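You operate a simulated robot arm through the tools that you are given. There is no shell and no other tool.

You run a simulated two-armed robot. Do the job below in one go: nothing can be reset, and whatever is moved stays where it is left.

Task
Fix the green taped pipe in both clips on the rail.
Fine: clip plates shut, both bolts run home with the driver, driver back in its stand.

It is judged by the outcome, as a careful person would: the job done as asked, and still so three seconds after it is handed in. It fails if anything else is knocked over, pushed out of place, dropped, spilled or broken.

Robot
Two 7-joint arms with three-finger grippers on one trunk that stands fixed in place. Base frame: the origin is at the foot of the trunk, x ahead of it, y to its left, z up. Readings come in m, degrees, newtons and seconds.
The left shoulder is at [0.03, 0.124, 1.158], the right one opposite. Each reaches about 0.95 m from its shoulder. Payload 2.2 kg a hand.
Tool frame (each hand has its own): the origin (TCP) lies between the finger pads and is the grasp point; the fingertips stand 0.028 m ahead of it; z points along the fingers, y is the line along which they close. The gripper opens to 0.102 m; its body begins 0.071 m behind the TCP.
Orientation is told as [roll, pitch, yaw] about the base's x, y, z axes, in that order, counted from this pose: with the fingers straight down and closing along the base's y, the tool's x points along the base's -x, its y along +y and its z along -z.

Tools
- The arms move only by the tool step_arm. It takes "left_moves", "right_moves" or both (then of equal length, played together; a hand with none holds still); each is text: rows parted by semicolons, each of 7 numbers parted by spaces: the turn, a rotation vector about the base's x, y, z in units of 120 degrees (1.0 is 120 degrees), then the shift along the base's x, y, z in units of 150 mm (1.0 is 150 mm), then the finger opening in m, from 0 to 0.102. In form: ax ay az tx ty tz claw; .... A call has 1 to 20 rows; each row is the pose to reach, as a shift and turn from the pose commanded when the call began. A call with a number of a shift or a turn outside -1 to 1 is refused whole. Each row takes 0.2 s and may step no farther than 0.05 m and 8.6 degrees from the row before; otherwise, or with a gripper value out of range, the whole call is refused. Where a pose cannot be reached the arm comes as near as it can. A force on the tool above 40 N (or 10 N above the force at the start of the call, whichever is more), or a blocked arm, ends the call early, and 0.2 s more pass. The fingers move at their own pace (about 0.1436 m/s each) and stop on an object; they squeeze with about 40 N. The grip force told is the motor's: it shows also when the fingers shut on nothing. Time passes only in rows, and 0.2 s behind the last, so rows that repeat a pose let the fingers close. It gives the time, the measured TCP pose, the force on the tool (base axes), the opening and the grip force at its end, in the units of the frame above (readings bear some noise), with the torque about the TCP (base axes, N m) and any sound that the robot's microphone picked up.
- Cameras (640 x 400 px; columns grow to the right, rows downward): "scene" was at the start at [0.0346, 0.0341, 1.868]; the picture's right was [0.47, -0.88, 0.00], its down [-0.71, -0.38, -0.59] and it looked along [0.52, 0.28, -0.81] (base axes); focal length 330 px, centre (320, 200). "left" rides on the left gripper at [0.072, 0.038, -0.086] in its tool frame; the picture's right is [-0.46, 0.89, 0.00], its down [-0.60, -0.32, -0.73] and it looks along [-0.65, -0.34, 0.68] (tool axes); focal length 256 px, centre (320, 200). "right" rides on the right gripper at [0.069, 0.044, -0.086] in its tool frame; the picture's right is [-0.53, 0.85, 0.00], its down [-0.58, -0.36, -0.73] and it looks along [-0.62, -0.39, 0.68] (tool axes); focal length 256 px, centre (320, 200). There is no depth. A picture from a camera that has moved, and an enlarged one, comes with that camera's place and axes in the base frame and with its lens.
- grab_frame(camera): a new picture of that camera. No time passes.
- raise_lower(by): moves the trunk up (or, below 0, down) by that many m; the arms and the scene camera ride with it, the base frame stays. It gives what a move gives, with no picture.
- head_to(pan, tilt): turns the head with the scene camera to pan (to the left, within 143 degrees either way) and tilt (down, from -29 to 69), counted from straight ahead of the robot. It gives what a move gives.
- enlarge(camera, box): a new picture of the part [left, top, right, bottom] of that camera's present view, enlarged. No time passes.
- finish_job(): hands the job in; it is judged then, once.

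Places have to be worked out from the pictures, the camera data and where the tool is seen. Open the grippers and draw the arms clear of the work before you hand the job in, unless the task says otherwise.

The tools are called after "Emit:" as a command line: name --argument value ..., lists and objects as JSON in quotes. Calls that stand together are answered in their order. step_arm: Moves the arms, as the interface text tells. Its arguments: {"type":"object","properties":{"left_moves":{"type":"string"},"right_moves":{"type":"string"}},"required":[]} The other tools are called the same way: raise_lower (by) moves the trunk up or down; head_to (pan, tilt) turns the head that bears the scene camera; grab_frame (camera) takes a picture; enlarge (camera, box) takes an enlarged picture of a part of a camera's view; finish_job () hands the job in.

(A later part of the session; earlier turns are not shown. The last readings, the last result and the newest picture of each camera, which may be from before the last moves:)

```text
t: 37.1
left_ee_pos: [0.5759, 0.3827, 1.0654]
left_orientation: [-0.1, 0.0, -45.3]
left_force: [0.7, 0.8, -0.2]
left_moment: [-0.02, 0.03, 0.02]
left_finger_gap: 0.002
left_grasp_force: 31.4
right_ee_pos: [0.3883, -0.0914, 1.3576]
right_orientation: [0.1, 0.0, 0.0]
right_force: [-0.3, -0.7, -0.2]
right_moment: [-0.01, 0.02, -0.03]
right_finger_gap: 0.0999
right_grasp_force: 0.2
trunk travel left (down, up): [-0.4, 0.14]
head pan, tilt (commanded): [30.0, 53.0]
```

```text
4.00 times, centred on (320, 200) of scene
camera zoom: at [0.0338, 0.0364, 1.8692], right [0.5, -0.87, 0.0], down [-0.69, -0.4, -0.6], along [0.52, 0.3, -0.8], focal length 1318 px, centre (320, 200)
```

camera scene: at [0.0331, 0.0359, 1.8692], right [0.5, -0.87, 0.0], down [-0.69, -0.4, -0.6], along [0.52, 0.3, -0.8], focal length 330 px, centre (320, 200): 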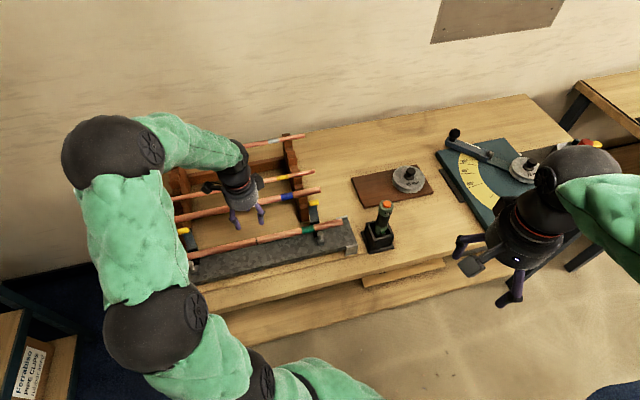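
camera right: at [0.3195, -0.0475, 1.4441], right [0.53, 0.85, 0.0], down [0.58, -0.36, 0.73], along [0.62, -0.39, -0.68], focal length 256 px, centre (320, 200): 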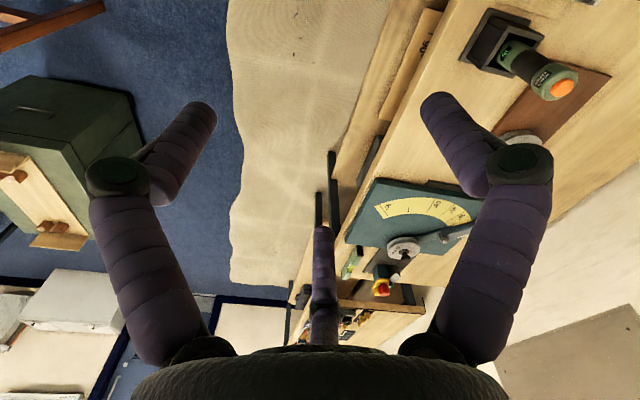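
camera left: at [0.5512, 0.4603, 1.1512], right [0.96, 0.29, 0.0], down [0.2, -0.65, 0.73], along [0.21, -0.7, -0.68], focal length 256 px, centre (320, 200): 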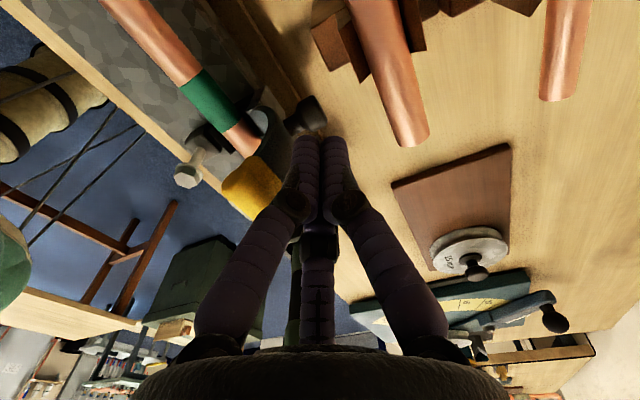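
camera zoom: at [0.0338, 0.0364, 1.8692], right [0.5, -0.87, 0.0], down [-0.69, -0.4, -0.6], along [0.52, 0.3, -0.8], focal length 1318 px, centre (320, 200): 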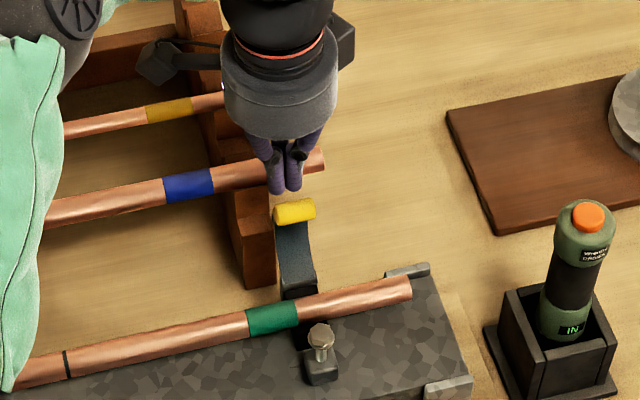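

The fingers are now just behind the tip. I push slowly toward the robot, 5 mm per row, and check the force.

Emit:
step_arm --left_moves "0 0 0 -0.024 -0.024 0 0; 0 0 0 -0.048 -0.048 0 0; 0 0 0 -0.072 -0.072 0 0; 0 0 0 -0.096 -0.096 0 0; 0 0 0 -0.12 -0.12 0 0; 0 0 0 -0.144 -0.144 0 0"

Emit:
enlarge --camera "scene" --box '[260, 150, 380, 250]'

```text
t: 38.5
left_ee_pos: [0.5531, 0.3616, 1.0658]
left_orientation: [0.0, 0.0, -45.3]
left_force: [0.3, 0.1, 2.5]
left_moment: [0.01, -0.02, 0.0]
left_finger_gap: 0.0022
left_grasp_force: 31.6
right_ee_pos: [0.3878, -0.092, 1.3585]
right_orientation: [-0.1, 0.0, -0.1]
right_force: [-0.4, 0.4, 0.3]
right_moment: [0.02, 0.0, -0.03]
right_finger_gap: 0.1001
right_grasp_force: 0.2
trunk travel left (down, up): [-0.4, 0.14]
head pan, tilt (commanded): [30.0, 53.0]
```

```text
4.00 times, centred on (320, 200) of scene
camera zoom: at [0.0337, 0.0365, 1.8692], right [0.5, -0.87, 0.0], down [-0.69, -0.4, -0.6], along [0.52, 0.3, -0.8], focal length 1318 px, centre (320, 200)
```

zoom: 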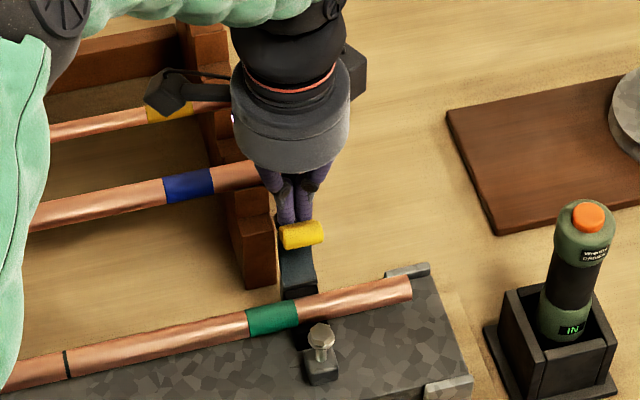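

The plate moves freely with almost no force. I keep pushing along its arc, now also moving slightly down.

Emit:
step_arm --left_moves "0 0 0 -0.024 -0.024 0 0; 0 0 0 -0.048 -0.048 -0.01 0; 0 0 0 -0.072 -0.072 -0.02 0; 0 0 0 -0.096 -0.096 -0.03 0; 0 0 0 -0.12 -0.12 -0.045 0; 0 0 0 -0.144 -0.144 -0.06 0"

Emit:
enlarge --camera "scene" --box '[260, 150, 380, 250]'

Emit:
grab_frame --camera "left"

```text
t: 39.9
left_ee_pos: [0.5316, 0.3382, 1.0563]
left_orientation: [0.1, 0.0, -45.3]
left_force: [0.4, -0.2, -0.3]
left_moment: [-0.01, 0.02, 0.0]
left_finger_gap: 0.0021
left_grasp_force: 32.0
right_ee_pos: [0.3887, -0.0912, 1.3581]
right_orientation: [0.0, 0.1, 0.0]
right_force: [0.4, 0.0, 0.4]
right_moment: [-0.03, 0.05, 0.01]
right_finger_gap: 0.1001
right_grasp_force: 0.0
trunk travel left (down, up): [-0.4, 0.14]
head pan, tilt (commanded): [30.0, 53.0]
```

```text
4.00 times, centred on (320, 200) of scene
camera zoom: at [0.0341, 0.0366, 1.8691], right [0.5, -0.87, 0.0], down [-0.69, -0.4, -0.6], along [0.52, 0.3, -0.8], focal length 1318 px, centre (320, 200)
```

zoom: 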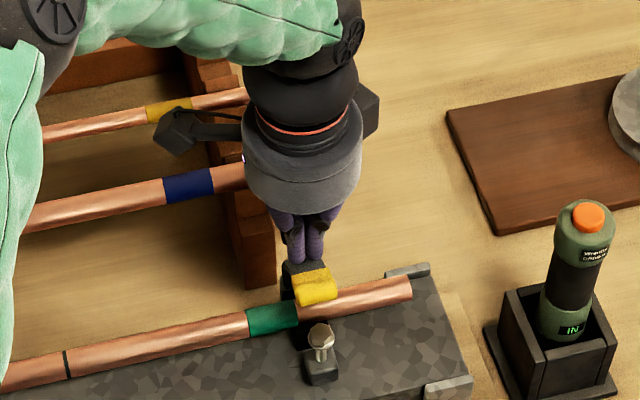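

```text
taken
camera left: at [0.5082, 0.4165, 1.1423], right [0.96, 0.29, 0.0], down [0.2, -0.65, 0.73], along [0.21, -0.7, -0.68], focal length 256 px, centre (320, 200)
```

left: 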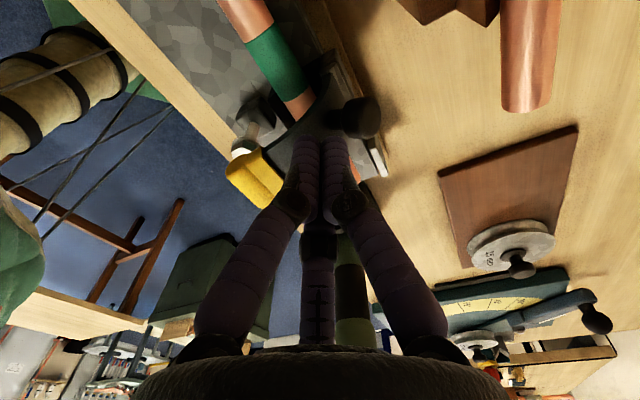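

The plate has swung forward over the pipe. I zoom in to see whether it fell on its own and where its tip rests.

Emit:
enlarge --camera "scene" --box '[295, 205, 345, 245]'

Emit:
enlarge --camera "left" --box '[200, 40, 400, 220]'

```text
10.00 times, centred on (320, 225) of scene
camera zoom: at [0.0341, 0.0366, 1.8691], right [0.5, -0.87, 0.0], down [-0.69, -0.4, -0.6], along [0.52, 0.3, -0.8], focal length 3295 px, centre (320, -50)
```

zoom: 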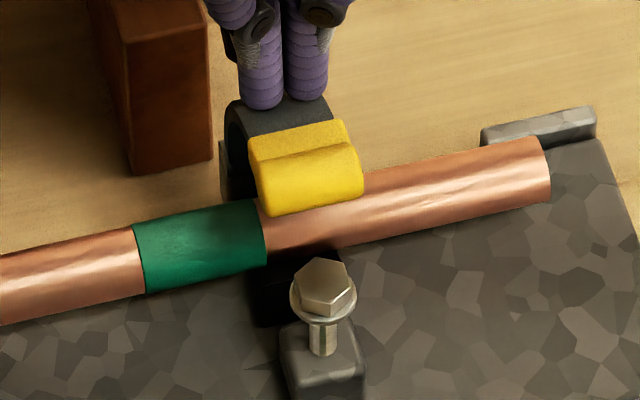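

```text
2.22 times, centred on (300, 130) of left
camera zoom: at [0.5082, 0.4165, 1.1423], right [0.96, 0.29, 0.0], down [0.2, -0.65, 0.73], along [0.21, -0.7, -0.68], focal length 569 px, centre (364, 356)
```

zoom: 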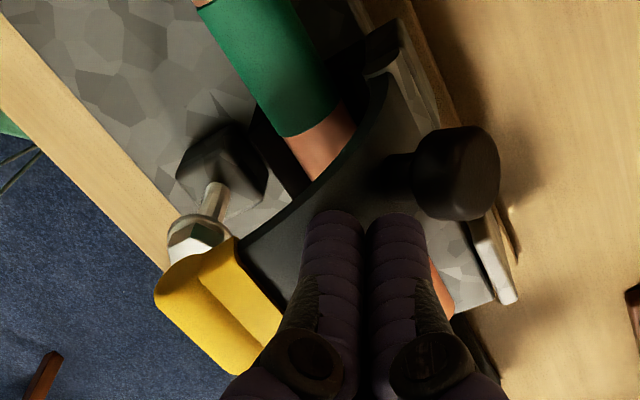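

The plate is about halfway over and held by light friction. I push on another 30 mm toward the robot with a small drop, watching for contact with the bolt head.

Emit:
step_arm --left_moves "0 0 0 -0.024 -0.024 0 0; 0 0 0 -0.048 -0.048 0 0; 0 0 0 -0.072 -0.072 -0.005 0; 0 0 0 -0.096 -0.096 -0.01 0; 0 0 0 -0.12 -0.12 -0.02 0; 0 0 0 -0.144 -0.144 -0.03 0"

Emit:
enlarge --camera "scene" --box '[295, 205, 345, 245]'

Emit:
enlarge --camera "left" --box '[200, 40, 400, 220]'

```text
t: 41.3
left_ee_pos: [0.5108, 0.3173, 1.0504]
left_orientation: [0.0, -0.1, -45.3]
left_force: [-0.5, 0.4, -0.7]
left_moment: [0.05, -0.01, -0.01]
left_finger_gap: 0.0018
left_grasp_force: 32.2
right_ee_pos: [0.3879, -0.0918, 1.358]
right_orientation: [0.1, 0.0, 0.0]
right_force: [-0.7, 0.1, -0.3]
right_moment: [-0.03, 0.01, -0.01]
right_finger_gap: 0.0998
right_grasp_force: 0.0
trunk travel left (down, up): [-0.4, 0.14]
head pan, tilt (commanded): [30.0, 53.0]
```

```text
10.00 times, centred on (320, 225) of scene
camera zoom: at [0.034, 0.0365, 1.8692], right [0.5, -0.87, 0.0], down [-0.69, -0.4, -0.6], along [0.52, 0.3, -0.8], focal length 3295 px, centre (320, -50)
```

zoom: 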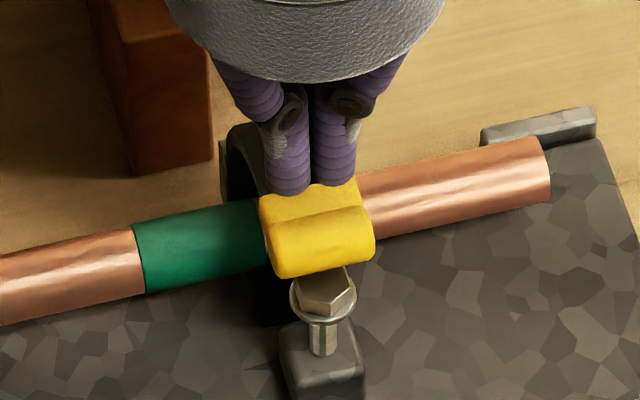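

```text
2.22 times, centred on (300, 130) of left
camera zoom: at [0.4869, 0.3947, 1.1375], right [0.96, 0.29, 0.0], down [0.2, -0.65, 0.73], along [0.21, -0.7, -0.68], focal length 569 px, centre (364, 356)
```

zoom: 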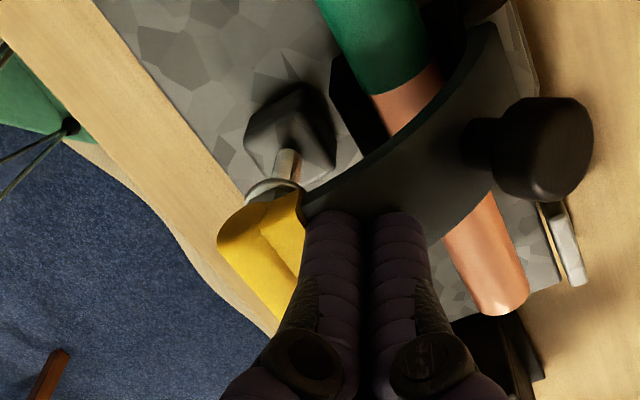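

The tip is now nearly above the bolt head. I continue in small steps to see whether it stops on the bolt.

Emit:
step_arm --left_moves "0 0 0 -0.02 -0.02 0 0; 0 0 0 -0.04 -0.04 -0.01 0; 0 0 0 -0.06 -0.06 -0.02 0; 0 0 0 -0.08 -0.08 -0.03 0; 0 0 0 -0.1 -0.1 -0.04 0; 0 0 0 -0.1 -0.1 -0.05 0"

Emit:
enlarge --camera "scene" --box '[295, 205, 345, 245]'

Emit:
enlarge --camera "left" --box '[200, 40, 400, 220]'

```text
t: 42.7
left_ee_pos: [0.4963, 0.3014, 1.0438]
left_orientation: [0.1, 0.0, -45.3]
left_force: [0.2, -0.9, 0.8]
left_moment: [-0.02, 0.03, 0.0]
left_finger_gap: 0.0023
left_grasp_force: 31.1
right_ee_pos: [0.3893, -0.0919, 1.357]
right_orientation: [0.1, 0.0, 0.0]
right_force: [0.3, -0.6, 0.2]
right_moment: [-0.03, -0.01, -0.01]
right_finger_gap: 0.1
right_grasp_force: 0.0
trunk travel left (down, up): [-0.4, 0.14]
head pan, tilt (commanded): [30.0, 53.0]
```

```text
10.00 times, centred on (320, 225) of scene
camera zoom: at [0.034, 0.0366, 1.8692], right [0.5, -0.87, 0.0], down [-0.69, -0.4, -0.6], along [0.52, 0.3, -0.8], focal length 3295 px, centre (320, -50)
```

zoom: 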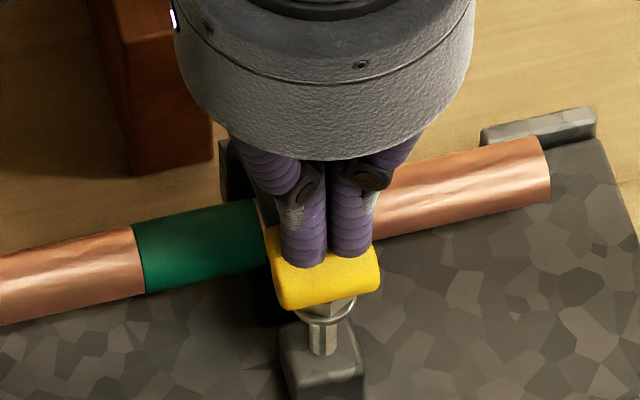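

```text
2.22 times, centred on (300, 130) of left
camera zoom: at [0.4717, 0.3801, 1.1304], right [0.96, 0.29, 0.0], down [0.2, -0.65, 0.73], along [0.21, -0.7, -0.68], focal length 569 px, centre (364, 356)
```

zoom: 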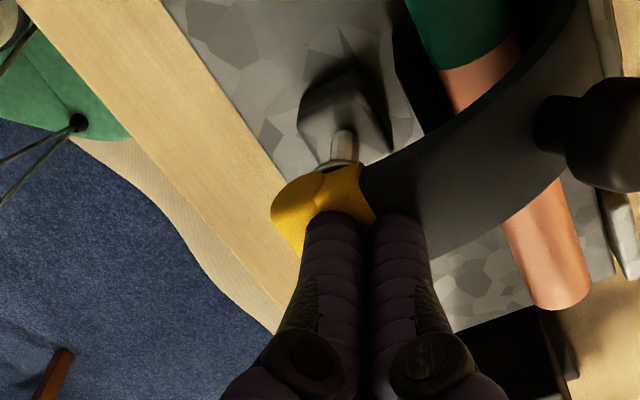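

No contact force yet though the tip covers the bolt head. I now press straight down in 2 to 3 mm steps and read the force.

Emit:
step_arm --left_moves "0 0 0 -0.01 -0.01 -0.015 0; 0 0 0 -0.02 -0.02 -0.03 0; 0 0 0 -0.03 -0.03 -0.045 0; 0 0 0 -0.03 -0.03 -0.06 0; 0 0 0 -0.03 -0.03 -0.075 0"

Emit:
enlarge --camera "scene" --box '[295, 205, 345, 245]'

Emit:
enlarge --camera "left" --box '[200, 40, 400, 220]'

```text
t: 43.9
left_ee_pos: [0.4915, 0.2969, 1.0329]
left_orientation: [0.0, 0.0, -45.3]
left_force: [0.4, -0.5, -0.1]
left_moment: [0.03, -0.02, 0.02]
left_finger_gap: 0.0022
left_grasp_force: 31.4
right_ee_pos: [0.3892, -0.0916, 1.3576]
right_orientation: [0.0, 0.0, -0.1]
right_force: [-0.3, -0.7, 0.1]
right_moment: [-0.03, -0.01, 0.0]
right_finger_gap: 0.1002
right_grasp_force: 0.0
trunk travel left (down, up): [-0.4, 0.14]
head pan, tilt (commanded): [30.0, 53.0]
```

```text
10.00 times, centred on (320, 225) of scene
camera zoom: at [0.0342, 0.0367, 1.8691], right [0.5, -0.87, 0.0], down [-0.69, -0.4, -0.6], along [0.52, 0.3, -0.8], focal length 3295 px, centre (320, -50)
```

zoom: 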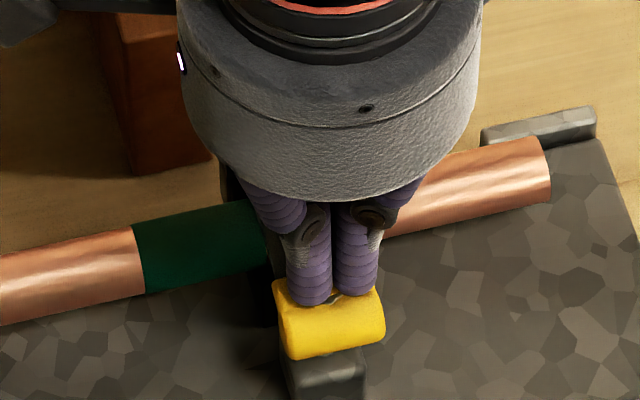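

```text
2.22 times, centred on (300, 130) of left
camera zoom: at [0.4676, 0.3759, 1.1187], right [0.96, 0.29, 0.0], down [0.2, -0.65, 0.73], along [0.21, -0.7, -0.68], focal length 569 px, centre (364, 356)
```

zoom: 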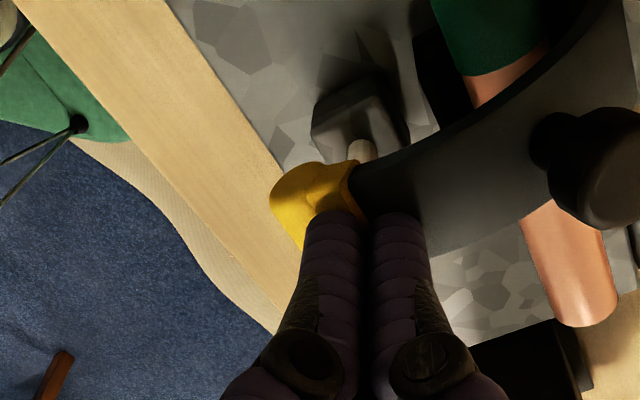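

The plate passes freely around the bolt (the bolt head is emerging above it), so I must now avoid pressing on the bolt. I lift the fingers a little and look at the plate's angle.

Emit:
step_arm --left_moves "0 0 0 0 0 0.1 0; 0 0 0 0.05 0.05 0.25 0; 0 0 0 0.15 0.15 0.4 0; 0 0 0 0.25 0.25 0.5 0; 0 0 0 0.35 0.35 0.6 0"

Emit:
enlarge --camera "scene" --box '[295, 205, 345, 245]'

Emit:
enlarge --camera "left" --box '[200, 40, 400, 220]'

```text
t: 45.1
left_ee_pos: [0.5441, 0.3494, 1.1219]
left_orientation: [-0.1, 0.0, -45.3]
left_force: [-0.7, 0.3, 0.5]
left_moment: [0.05, -0.01, -0.02]
left_finger_gap: 0.0021
left_grasp_force: 31.2
right_ee_pos: [0.3889, -0.0919, 1.3573]
right_orientation: [0.0, 0.1, 0.0]
right_force: [0.0, -0.7, 0.3]
right_moment: [0.01, -0.01, 0.01]
right_finger_gap: 0.1001
right_grasp_force: 0.1
trunk travel left (down, up): [-0.4, 0.14]
head pan, tilt (commanded): [30.0, 53.0]
```

```text
10.00 times, centred on (320, 225) of scene
camera zoom: at [0.0345, 0.0371, 1.8691], right [0.5, -0.87, 0.0], down [-0.69, -0.4, -0.6], along [0.52, 0.3, -0.8], focal length 3295 px, centre (320, -50)
```

zoom: 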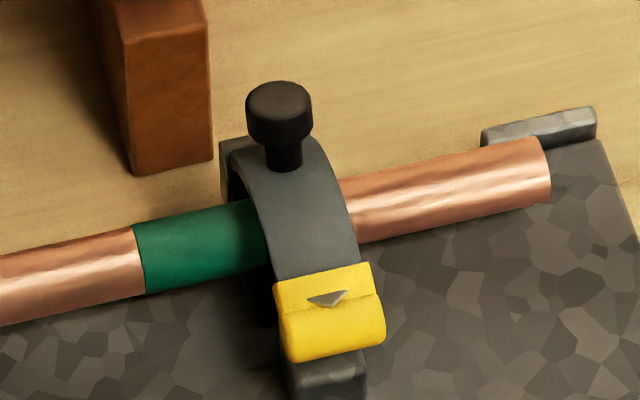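

```text
2.22 times, centred on (300, 130) of left
camera zoom: at [0.5204, 0.4287, 1.2084], right [0.96, 0.29, 0.0], down [0.2, -0.65, 0.73], along [0.21, -0.7, -0.68], focal length 569 px, centre (364, 356)
```

zoom: 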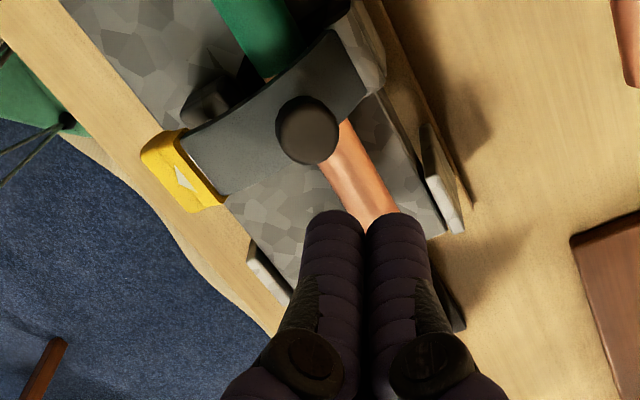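

The bolt head now pokes up through the yellow strap, so the plate does pass the bolt; the plate just needs pressing fully down. The black knob sits near (0.529, 0.337, 1.02), so I place the closed fingers on its wall side to push it toward the robot.

Emit:
step_arm --left_moves "0 0 0 0.04 0.04 0 0; 0 0 0 0.04 0.04 -0.2 0; 0 0 0 0.04 0.04 -0.4 0; 0 0 0 0.04 0.04 -0.6 0; 0 0 0 0.04 0.04 -0.6 0"

Emit:
enlarge --camera "scene" --box '[285, 190, 355, 245]'

Emit:
enlarge --camera "left" --box '[200, 40, 400, 220]'

```text
t: 46.3
left_ee_pos: [0.5491, 0.3552, 1.0337]
left_orientation: [0.0, 0.1, -45.3]
left_force: [0.8, -0.1, 0.5]
left_moment: [0.02, -0.04, -0.03]
left_finger_gap: 0.0022
left_grasp_force: 31.7
right_ee_pos: [0.3876, -0.0916, 1.357]
right_orientation: [-0.1, 0.1, 0.0]
right_force: [0.4, -0.4, 0.3]
right_moment: [0.0, 0.0, 0.01]
right_finger_gap: 0.1
right_grasp_force: 0.0
trunk travel left (down, up): [-0.4, 0.14]
head pan, tilt (commanded): [30.0, 53.0]
```

```text
7.27 times, centred on (320, 218) of scene
camera zoom: at [0.0334, 0.0363, 1.8692], right [0.5, -0.87, 0.0], down [-0.69, -0.4, -0.6], along [0.52, 0.3, -0.8], focal length 2396 px, centre (320, 73)
```

zoom: 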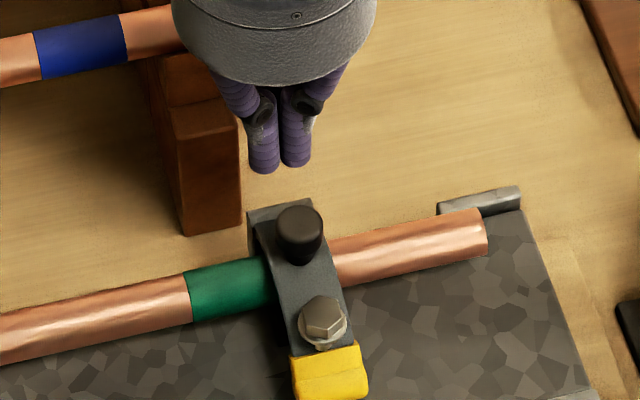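

```text
2.22 times, centred on (300, 130) of left
camera zoom: at [0.5257, 0.4339, 1.1182], right [0.96, 0.29, 0.0], down [0.2, -0.65, 0.73], along [0.21, -0.7, -0.68], focal length 569 px, centre (364, 356)
```

zoom: 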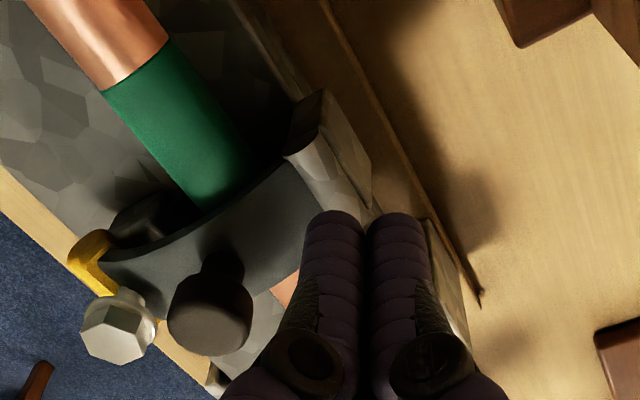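

The plate has settled shut under its own weight: it lies on the pipe and the bolt head now stands above it. Now I raise the left hand and take it to the wall side of the left clip's tip.

Emit:
step_arm --left_moves "0 0 0 0.03 0.03 0.2 0; 0 0 0 0.03 0.03 0.4 0; 0 0 0 0.03 0.03 0.65 0; 0 0 0 0 0 0.75 0"

Emit:
step_arm --left_moves "0 0 0 -0.2 0.23 0 0; 0 0 0 -0.4 0.46 0 0; 0 0 0 -0.6 0.7 0 0; 0 0 0 -0.78 0.88 0 0; 0 0 0 -0.88 1.0 0 0"

Emit:
grab_frame --camera "left"

Emit:
grab_frame --camera "scene"

Emit:
enlarge --camera "scene" --box '[285, 190, 355, 245]'

```text
t: 47.3
left_ee_pos: [0.5499, 0.3559, 1.1443]
left_orientation: [0.0, 0.1, -45.3]
left_force: [0.9, 0.1, -0.6]
left_moment: [0.02, -0.01, 0.04]
left_finger_gap: 0.0021
left_grasp_force: 31.5
right_ee_pos: [0.3879, -0.0923, 1.3575]
right_orientation: [0.1, 0.0, 0.0]
right_force: [-0.9, 0.8, -1.1]
right_moment: [0.01, -0.01, 0.03]
right_finger_gap: 0.1002
right_grasp_force: 0.0
trunk travel left (down, up): [-0.4, 0.14]
head pan, tilt (commanded): [30.0, 53.0]
```

```text
t: 48.5
left_ee_pos: [0.4155, 0.5063, 1.145]
left_orientation: [0.0, 0.0, -45.3]
left_force: [-0.1, -0.5, 0.4]
left_moment: [-0.01, 0.01, -0.01]
left_finger_gap: 0.0021
left_grasp_force: 31.4
right_ee_pos: [0.3889, -0.0924, 1.3575]
right_orientation: [0.0, 0.1, -0.1]
right_force: [-0.5, 0.2, 0.5]
right_moment: [-0.01, -0.01, 0.0]
right_finger_gap: 0.1001
right_grasp_force: 0.1
trunk travel left (down, up): [-0.4, 0.14]
head pan, tilt (commanded): [30.0, 53.0]
```

```text
taken
camera left: at [0.3935, 0.5844, 1.2314], right [0.96, 0.29, 0.0], down [0.2, -0.65, 0.73], along [0.21, -0.7, -0.68], focal length 256 px, centre (320, 200)
```

left: 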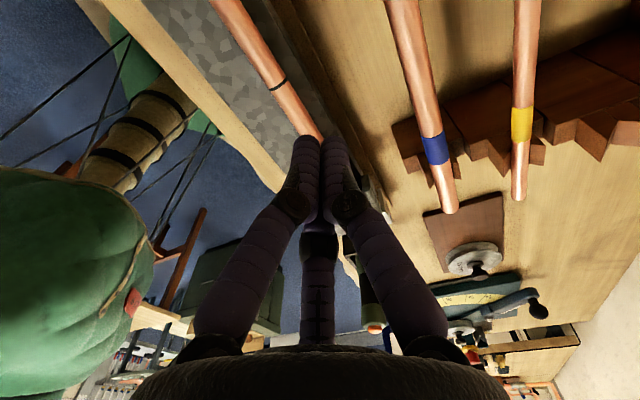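

```text
taken
camera scene: at [0.0341, 0.0372, 1.8691], right [0.5, -0.87, 0.0], down [-0.69, -0.4, -0.6], along [0.52, 0.3, -0.8], focal length 330 px, centre (320, 200)
```

scene: 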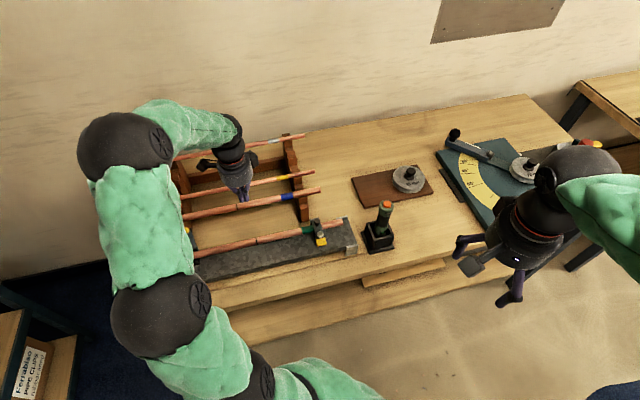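

```text
7.27 times, centred on (320, 218) of scene
camera zoom: at [0.0341, 0.0372, 1.8691], right [0.5, -0.87, 0.0], down [-0.69, -0.4, -0.6], along [0.52, 0.3, -0.8], focal length 2396 px, centre (320, 73)
```

zoom: 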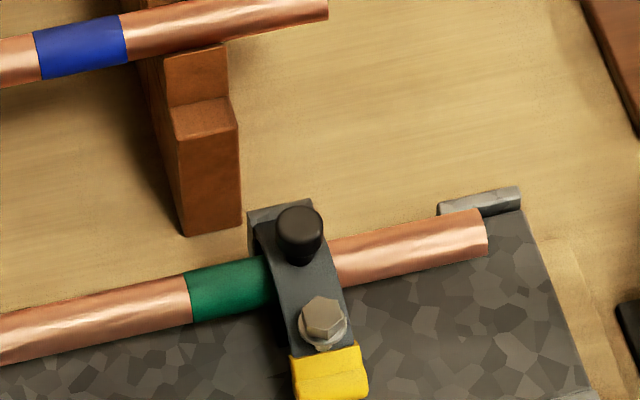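

The right plate stays shut. I carry on to the left clip's wall side.

Emit:
step_arm --left_moves "0 0 0 -0.2 0.24 0 0; 0 0 0 -0.4 0.48 0 0; 0 0 0 -0.6 0.72 0 0; 0 0 0 -0.72 0.88 0 0; 0 0 0 -0.817 0.995 0 0; 0 0 0 -0.817 0.995 0 0"

Emit:
grab_frame --camera "left"

Emit:
grab_frame --camera "scene"

```text
t: 49.9
left_ee_pos: [0.2946, 0.6566, 1.1462]
left_orientation: [0.1, 0.0, -45.2]
left_force: [0.5, -0.2, 0.8]
left_moment: [0.02, -0.01, 0.02]
left_finger_gap: 0.0021
left_grasp_force: 31.5
right_ee_pos: [0.3893, -0.0918, 1.3574]
right_orientation: [0.0, 0.0, 0.0]
right_force: [0.1, -0.6, -1.1]
right_moment: [-0.03, 0.0, 0.0]
right_finger_gap: 0.1003
right_grasp_force: 0.1
trunk travel left (down, up): [-0.4, 0.14]
head pan, tilt (commanded): [30.0, 53.0]
```

```text
taken
camera left: at [0.2719, 0.734, 1.2309], right [0.96, 0.29, 0.0], down [0.2, -0.65, 0.73], along [0.21, -0.7, -0.68], focal length 256 px, centre (320, 200)
```

left: 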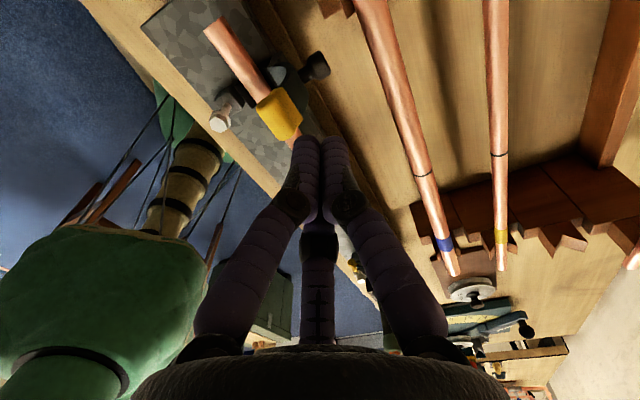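

```text
taken
camera scene: at [0.0343, 0.0366, 1.8692], right [0.5, -0.87, 0.0], down [-0.69, -0.4, -0.6], along [0.52, 0.3, -0.8], focal length 330 px, centre (320, 200)
```

scene: 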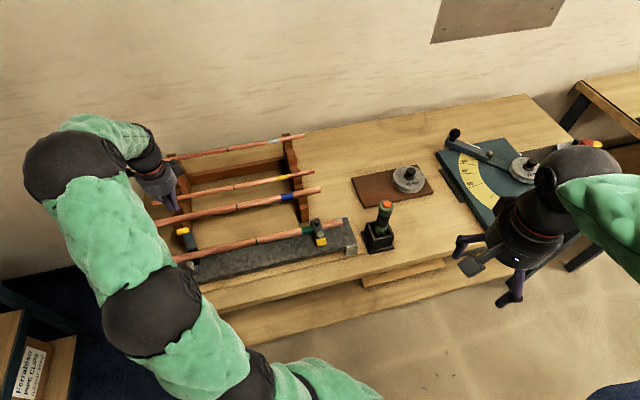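

The tip is 33 mm ahead of the fingers and aligned. I lower behind it and then push it over toward the robot in small rows as with the right plate.

Emit:
step_arm --left_moves "0 0 0 0 0 -0.2 0; 0 0 0 0 0 -0.4 0; 0 0 0 0 0 -0.533 0; 0 0 0 0 0 -0.533 0"

Emit:
step_arm --left_moves "0 0 0 -0.024 -0.024 0 0; 0 0 0 -0.048 -0.048 0 0; 0 0 0 -0.072 -0.072 0 0; 0 0 0 -0.096 -0.096 0 0; 0 0 0 -0.12 -0.12 0 0; 0 0 0 -0.144 -0.144 0 0; 0 0 0 -0.168 -0.168 0 0; 0 0 0 -0.192 -0.192 -0.01 0"

Emit:
enlarge --camera "scene" --box '[150, 200, 240, 270]'

Emit:
grab_frame --camera "left"

```text
t: 50.9
left_ee_pos: [0.2953, 0.6556, 1.0635]
left_orientation: [0.0, 0.0, -45.4]
left_force: [0.0, 0.0, 0.0]
left_moment: [0.01, 0.0, 0.01]
left_finger_gap: 0.002
left_grasp_force: 31.5
right_ee_pos: [0.3886, -0.0915, 1.3579]
right_orientation: [-0.1, 0.0, 0.0]
right_force: [-1.1, 0.4, 1.0]
right_moment: [0.0, 0.01, 0.01]
right_finger_gap: 0.1002
right_grasp_force: 0.0
trunk travel left (down, up): [-0.4, 0.14]
head pan, tilt (commanded): [30.0, 53.0]
```

```text
t: 52.7
left_ee_pos: [0.2647, 0.6274, 1.0626]
left_orientation: [-0.1, 0.0, -45.3]
left_force: [0.9, 0.3, 0.0]
left_moment: [-0.01, -0.01, -0.04]
left_finger_gap: 0.0019
left_grasp_force: 31.2
right_ee_pos: [0.3881, -0.0927, 1.3586]
right_orientation: [0.0, 0.1, 0.0]
right_force: [0.5, -0.4, -0.1]
right_moment: [0.0, 0.02, -0.02]
right_finger_gap: 0.0999
right_grasp_force: 0.1
trunk travel left (down, up): [-0.4, 0.14]
head pan, tilt (commanded): [30.0, 53.0]
```

```text
5.71 times, centred on (195, 235) of scene
camera zoom: at [0.0338, 0.0366, 1.8692], right [0.5, -0.87, 0.0], down [-0.69, -0.4, -0.6], along [0.52, 0.3, -0.8], focal length 1883 px, centre (1034, 0)
```

zoom: 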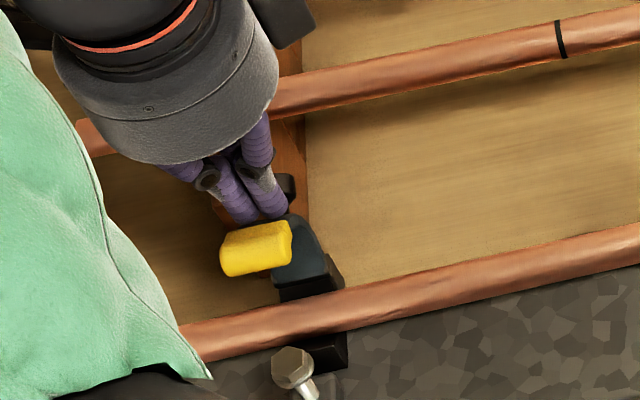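

```text
taken
camera left: at [0.2421, 0.7045, 1.1496], right [0.96, 0.29, 0.0], down [0.2, -0.65, 0.73], along [0.21, -0.7, -0.68], focal length 256 px, centre (320, 200)
```

left: 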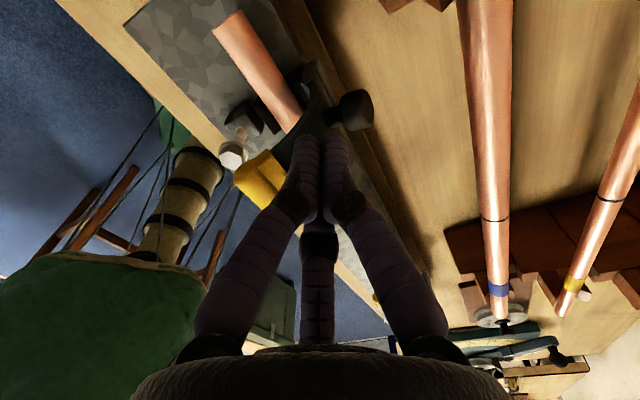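

The left plate is moving over. I continue along the arc as before.

Emit:
step_arm --left_moves "0 0 0 -0.024 -0.024 -0.01 0; 0 0 0 -0.048 -0.048 -0.02 0; 0 0 0 -0.072 -0.072 -0.03 0; 0 0 0 -0.096 -0.096 -0.04 0; 0 0 0 -0.12 -0.12 -0.05 0; 0 0 0 -0.144 -0.144 -0.06 0; 0 0 0 -0.168 -0.168 -0.07 0; 0 0 0 -0.192 -0.192 -0.08 0"

Emit:
enlarge --camera "scene" --box '[150, 200, 240, 270]'

Emit:
grab_frame --camera "left"

```text
t: 54.5
left_ee_pos: [0.2355, 0.5983, 1.0519]
left_orientation: [0.0, 0.0, -45.4]
left_force: [0.0, 0.6, -0.1]
left_moment: [0.01, 0.0, -0.01]
left_finger_gap: 0.0022
left_grasp_force: 31.4
right_ee_pos: [0.389, -0.0911, 1.3571]
right_orientation: [0.0, 0.0, 0.0]
right_force: [-0.4, -0.3, 0.5]
right_moment: [0.01, 0.01, -0.02]
right_finger_gap: 0.1
right_grasp_force: 0.0
trunk travel left (down, up): [-0.4, 0.14]
head pan, tilt (commanded): [30.0, 53.0]
```

```text
5.71 times, centred on (195, 235) of scene
camera zoom: at [0.0339, 0.0367, 1.8692], right [0.5, -0.87, 0.0], down [-0.69, -0.4, -0.6], along [0.52, 0.3, -0.8], focal length 1883 px, centre (1034, 0)
```

zoom: 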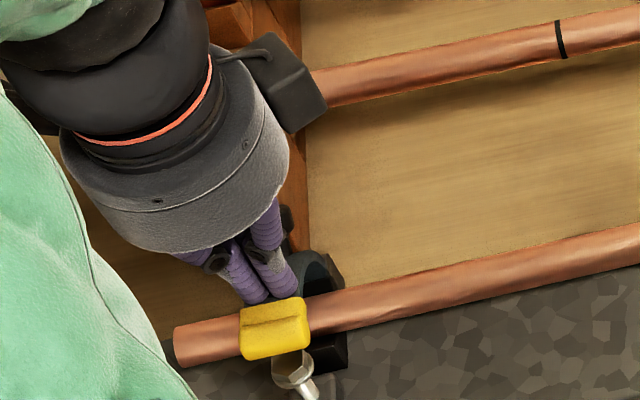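

```text
taken
camera left: at [0.2135, 0.6758, 1.138], right [0.96, 0.29, 0.0], down [0.2, -0.65, 0.73], along [0.21, -0.7, -0.68], focal length 256 px, centre (320, 200)
```

left: 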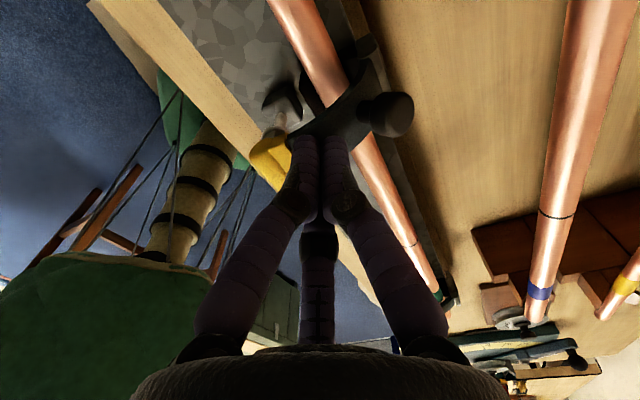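

The left plate is about two thirds over, just like the right one before it dropped. I lift the hand straight up and back, and watch whether it settles shut by itself.

Emit:
step_arm --left_moves "0 0 0 0 0 0.1 0; 0 0 0 0.05 0.05 0.25 0; 0 0 0 0.15 0.15 0.4 0; 0 0 0 0.25 0.25 0.55 0; 0 0 0 0.35 0.35 0.65 0; 0 0 0 0.35 0.35 0.65 0; 0 0 0 0.35 0.35 0.65 0; 0 0 0 0.35 0.35 0.65 0"

Emit:
enlarge --camera "scene" --box '[150, 200, 240, 270]'

Emit:
enlarge --camera "left" --box '[180, 20, 380, 200]'

```text
t: 56.3
left_ee_pos: [0.2904, 0.6501, 1.1489]
left_orientation: [0.1, 0.0, -45.2]
left_force: [-1.4, -0.3, 0.3]
left_moment: [0.0, 0.02, -0.01]
left_finger_gap: 0.0021
left_grasp_force: 31.6
right_ee_pos: [0.3883, -0.0932, 1.3579]
right_orientation: [0.0, 0.0, 0.0]
right_force: [1.4, 0.7, -1.0]
right_moment: [-0.01, -0.04, 0.02]
right_finger_gap: 0.0998
right_grasp_force: 0.1
trunk travel left (down, up): [-0.4, 0.14]
head pan, tilt (commanded): [30.0, 53.0]
```

```text
5.71 times, centred on (195, 235) of scene
camera zoom: at [0.034, 0.0369, 1.8692], right [0.5, -0.87, 0.0], down [-0.69, -0.4, -0.6], along [0.52, 0.3, -0.8], focal length 1883 px, centre (1034, 0)
```

zoom: 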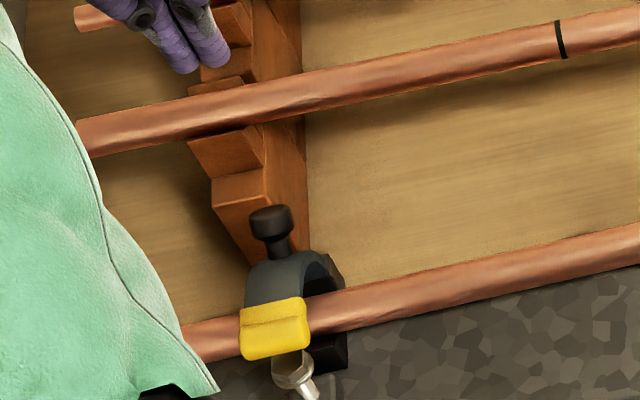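

```text
2.22 times, centred on (280, 110) of left
camera zoom: at [0.2666, 0.7287, 1.2353], right [0.96, 0.29, 0.0], down [0.2, -0.65, 0.73], along [0.21, -0.7, -0.68], focal length 569 px, centre (409, 400)
```

zoom: 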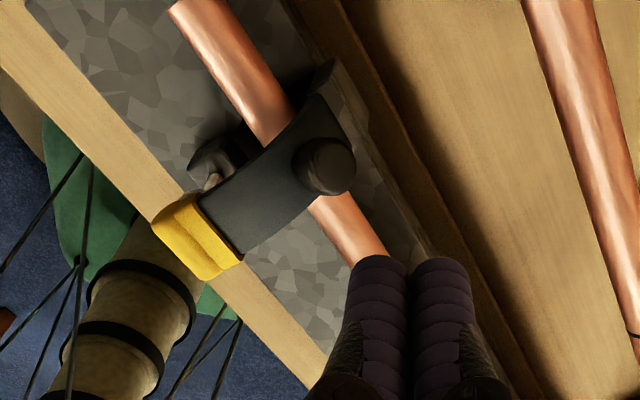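

The left plate stays put by friction at about 55 degrees, its knob near (0.267, 0.628, 1.025). I lower the closed fingers behind the knob and push it toward the robot.

Emit:
step_arm --left_moves "0 0 0 0.02 0.02 -0.2 0; 0 0 0 0.02 0.02 -0.4 0; 0 0 0 0.02 0.02 -0.6 0; 0 0 0 0.02 0.02 -0.74 0; 0 0 0 0.02 0.02 -0.74 0"

Emit:
step_arm --left_moves "0 0 0 -0.024 -0.024 0 0; 0 0 0 -0.048 -0.048 0 0; 0 0 0 -0.072 -0.072 0 0; 0 0 0 -0.096 -0.096 -0.01 0; 0 0 0 -0.12 -0.12 -0.02 0; 0 0 0 -0.144 -0.144 -0.03 0; 0 0 0 -0.168 -0.168 -0.04 0"

Emit:
enlarge --camera "scene" --box '[150, 200, 240, 270]'

Emit:
enlarge --camera "left" --box '[180, 20, 380, 200]'

```text
t: 57.5
left_ee_pos: [0.2931, 0.6535, 1.0386]
left_orientation: [0.0, 0.0, -45.3]
left_force: [-0.4, 0.3, 1.1]
left_moment: [0.02, 0.04, -0.03]
left_finger_gap: 0.002
left_grasp_force: 31.7
right_ee_pos: [0.388, -0.0918, 1.3573]
right_orientation: [0.0, 0.0, 0.0]
right_force: [-0.3, -0.1, -0.6]
right_moment: [-0.02, -0.02, -0.01]
right_finger_gap: 0.1001
right_grasp_force: 0.0
trunk travel left (down, up): [-0.4, 0.14]
head pan, tilt (commanded): [30.0, 53.0]
```

```text
t: 59.1
left_ee_pos: [0.2671, 0.6286, 1.0339]
left_orientation: [-0.1, 0.0, -45.3]
left_force: [-0.4, 0.5, 0.0]
left_moment: [0.0, 0.0, -0.01]
left_finger_gap: 0.0021
left_grasp_force: 31.6
right_ee_pos: [0.388, -0.0923, 1.3583]
right_orientation: [0.0, 0.1, 0.0]
right_force: [0.0, 0.5, 0.9]
right_moment: [0.01, -0.01, -0.02]
right_finger_gap: 0.1
right_grasp_force: 0.1
trunk travel left (down, up): [-0.4, 0.14]
head pan, tilt (commanded): [30.0, 53.0]
```

```text
5.71 times, centred on (195, 235) of scene
camera zoom: at [0.0339, 0.0368, 1.8692], right [0.5, -0.87, 0.0], down [-0.69, -0.4, -0.6], along [0.52, 0.3, -0.8], focal length 1883 px, centre (1034, 0)
```

zoom: 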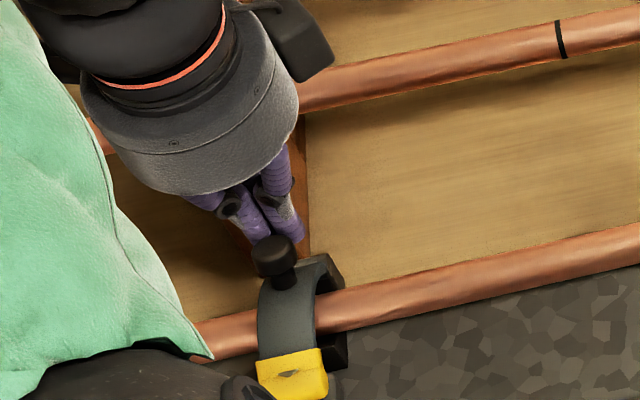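

```text
2.22 times, centred on (280, 110) of left
camera zoom: at [0.2436, 0.7065, 1.1188], right [0.96, 0.29, 0.0], down [0.2, -0.65, 0.73], along [0.21, -0.7, -0.68], focal length 569 px, centre (409, 400)
```

zoom: 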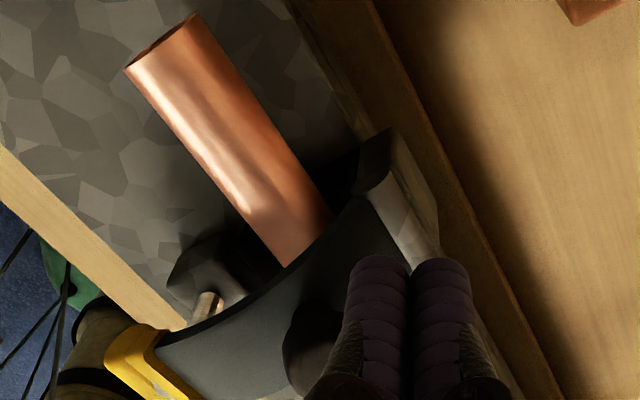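

The knob push is working; the plate is about 20 degrees from shut. I continue pushing until resistance shows it has closed on the pipe.

Emit:
step_arm --left_moves "0 0 0 -0.02 -0.02 -0.005 0; 0 0 0 -0.04 -0.04 -0.01 0; 0 0 0 -0.06 -0.06 -0.02 0; 0 0 0 -0.08 -0.08 -0.03 0; 0 0 0 -0.1 -0.1 -0.035 0; 0 0 0 -0.12 -0.12 -0.04 0"

Emit:
enlarge --camera "scene" --box '[150, 200, 240, 270]'

Emit:
enlarge --camera "left" --box '[180, 20, 380, 200]'

```text
t: 60.5
left_ee_pos: [0.2539, 0.616, 1.0271]
left_orientation: [0.7, 0.2, -45.2]
left_force: [18.0, 14.7, 4.5]
left_moment: [0.29, -0.28, 0.1]
left_finger_gap: 0.0019
left_grasp_force: 31.6
right_ee_pos: [0.3909, -0.0893, 1.3575]
right_orientation: [-0.1, 0.1, -0.1]
right_force: [-0.1, 0.4, -0.9]
right_moment: [-0.03, 0.01, 0.02]
right_finger_gap: 0.0999
right_grasp_force: 0.1
trunk travel left (down, up): [-0.4, 0.14]
head pan, tilt (commanded): [30.0, 53.0]
```

```text
5.71 times, centred on (195, 235) of scene
camera zoom: at [0.0372, 0.0392, 1.8691], right [0.5, -0.87, 0.0], down [-0.69, -0.4, -0.6], along [0.52, 0.3, -0.8], focal length 1883 px, centre (1034, 0)
```

zoom: 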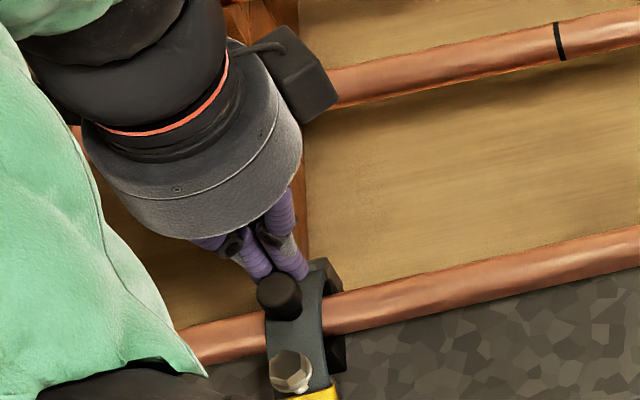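

```text
2.22 times, centred on (280, 110) of left
camera zoom: at [0.2306, 0.6928, 1.1145], right [0.96, 0.29, 0.01], down [0.2, -0.66, 0.73], along [0.22, -0.69, -0.69], focal length 569 px, centre (409, 400)
```

zoom: 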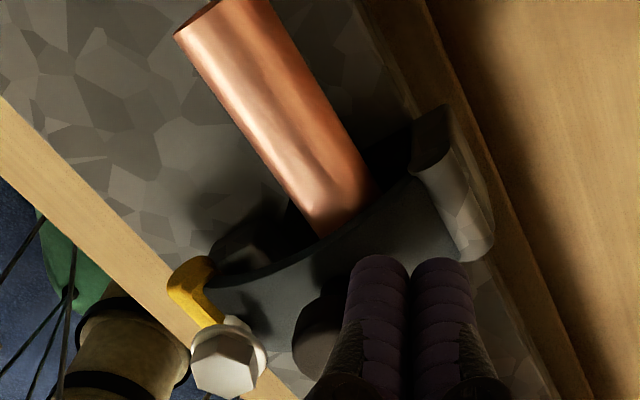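

The push met 23 N of resistance, and the plate now lies shut on the pipe with the bolt head standing above it. I back the fingers away and rise.

Emit:
step_arm --left_moves "0 0 0 0.05 0.05 0 0; 0 0 0 0.1 0.1 0 0; 0 0 0 0.15 0.15 0.2 0; 0 0 0 0.15 0.15 0.45 0; 0 0 0 0.15 0.15 0.7 0; 0 0 0 0.15 0.15 0.9 0"

Emit:
grab_frame --camera "left"

Emit:
grab_frame --camera "scene"

Emit:
enlarge --camera "scene" --box '[160, 210, 240, 280]'

```text
t: 61.9
left_ee_pos: [0.2724, 0.6319, 1.1622]
left_orientation: [0.0, 0.0, -45.3]
left_force: [-0.1, -0.2, -0.3]
left_moment: [0.01, -0.03, -0.02]
left_finger_gap: 0.002
left_grasp_force: 30.9
right_ee_pos: [0.3884, -0.0931, 1.357]
right_orientation: [0.0, 0.0, 0.1]
right_force: [0.3, 0.1, -0.8]
right_moment: [0.01, -0.05, -0.02]
right_finger_gap: 0.1
right_grasp_force: 0.1
trunk travel left (down, up): [-0.4, 0.14]
head pan, tilt (commanded): [30.0, 53.0]
```

```text
taken
camera left: at [0.2486, 0.71, 1.2481], right [0.96, 0.29, 0.0], down [0.2, -0.65, 0.73], along [0.21, -0.7, -0.68], focal length 256 px, centre (320, 200)
```

left: 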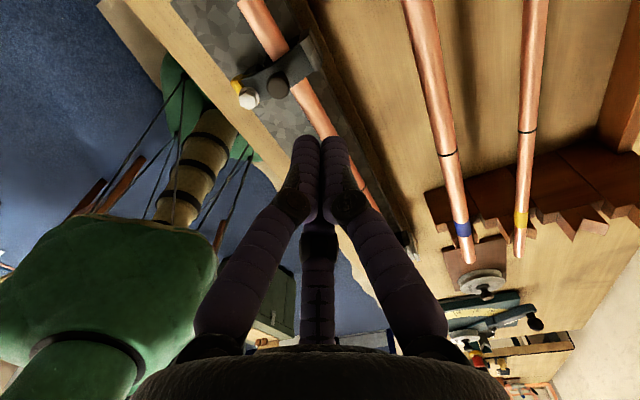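

```text
taken
camera scene: at [0.0334, 0.0359, 1.8692], right [0.5, -0.87, 0.0], down [-0.69, -0.4, -0.6], along [0.52, 0.3, -0.8], focal length 330 px, centre (320, 200)
```

scene: 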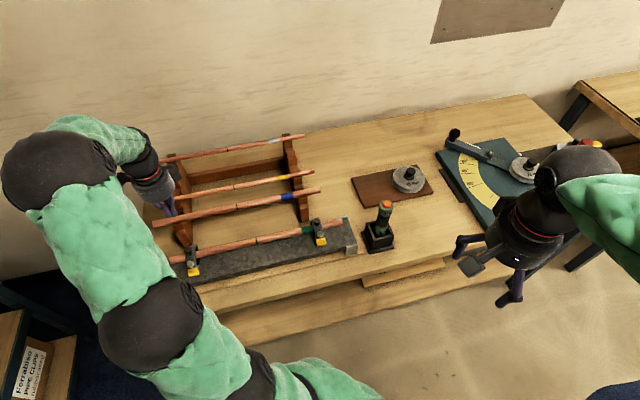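

```text
5.71 times, centred on (200, 245) of scene
camera zoom: at [0.0334, 0.0359, 1.8692], right [0.5, -0.87, 0.0], down [-0.69, -0.4, -0.6], along [0.52, 0.3, -0.8], focal length 1883 px, centre (1006, -57)
```

zoom: 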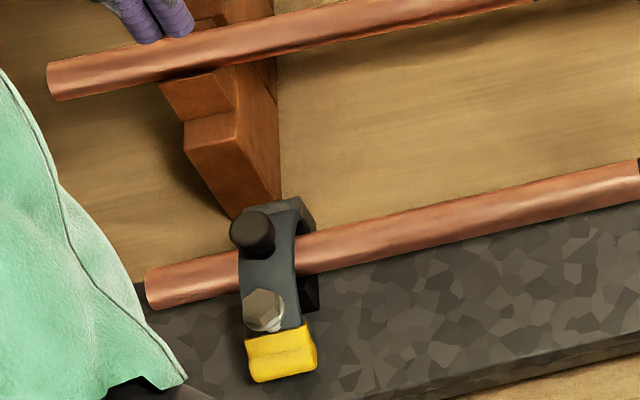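

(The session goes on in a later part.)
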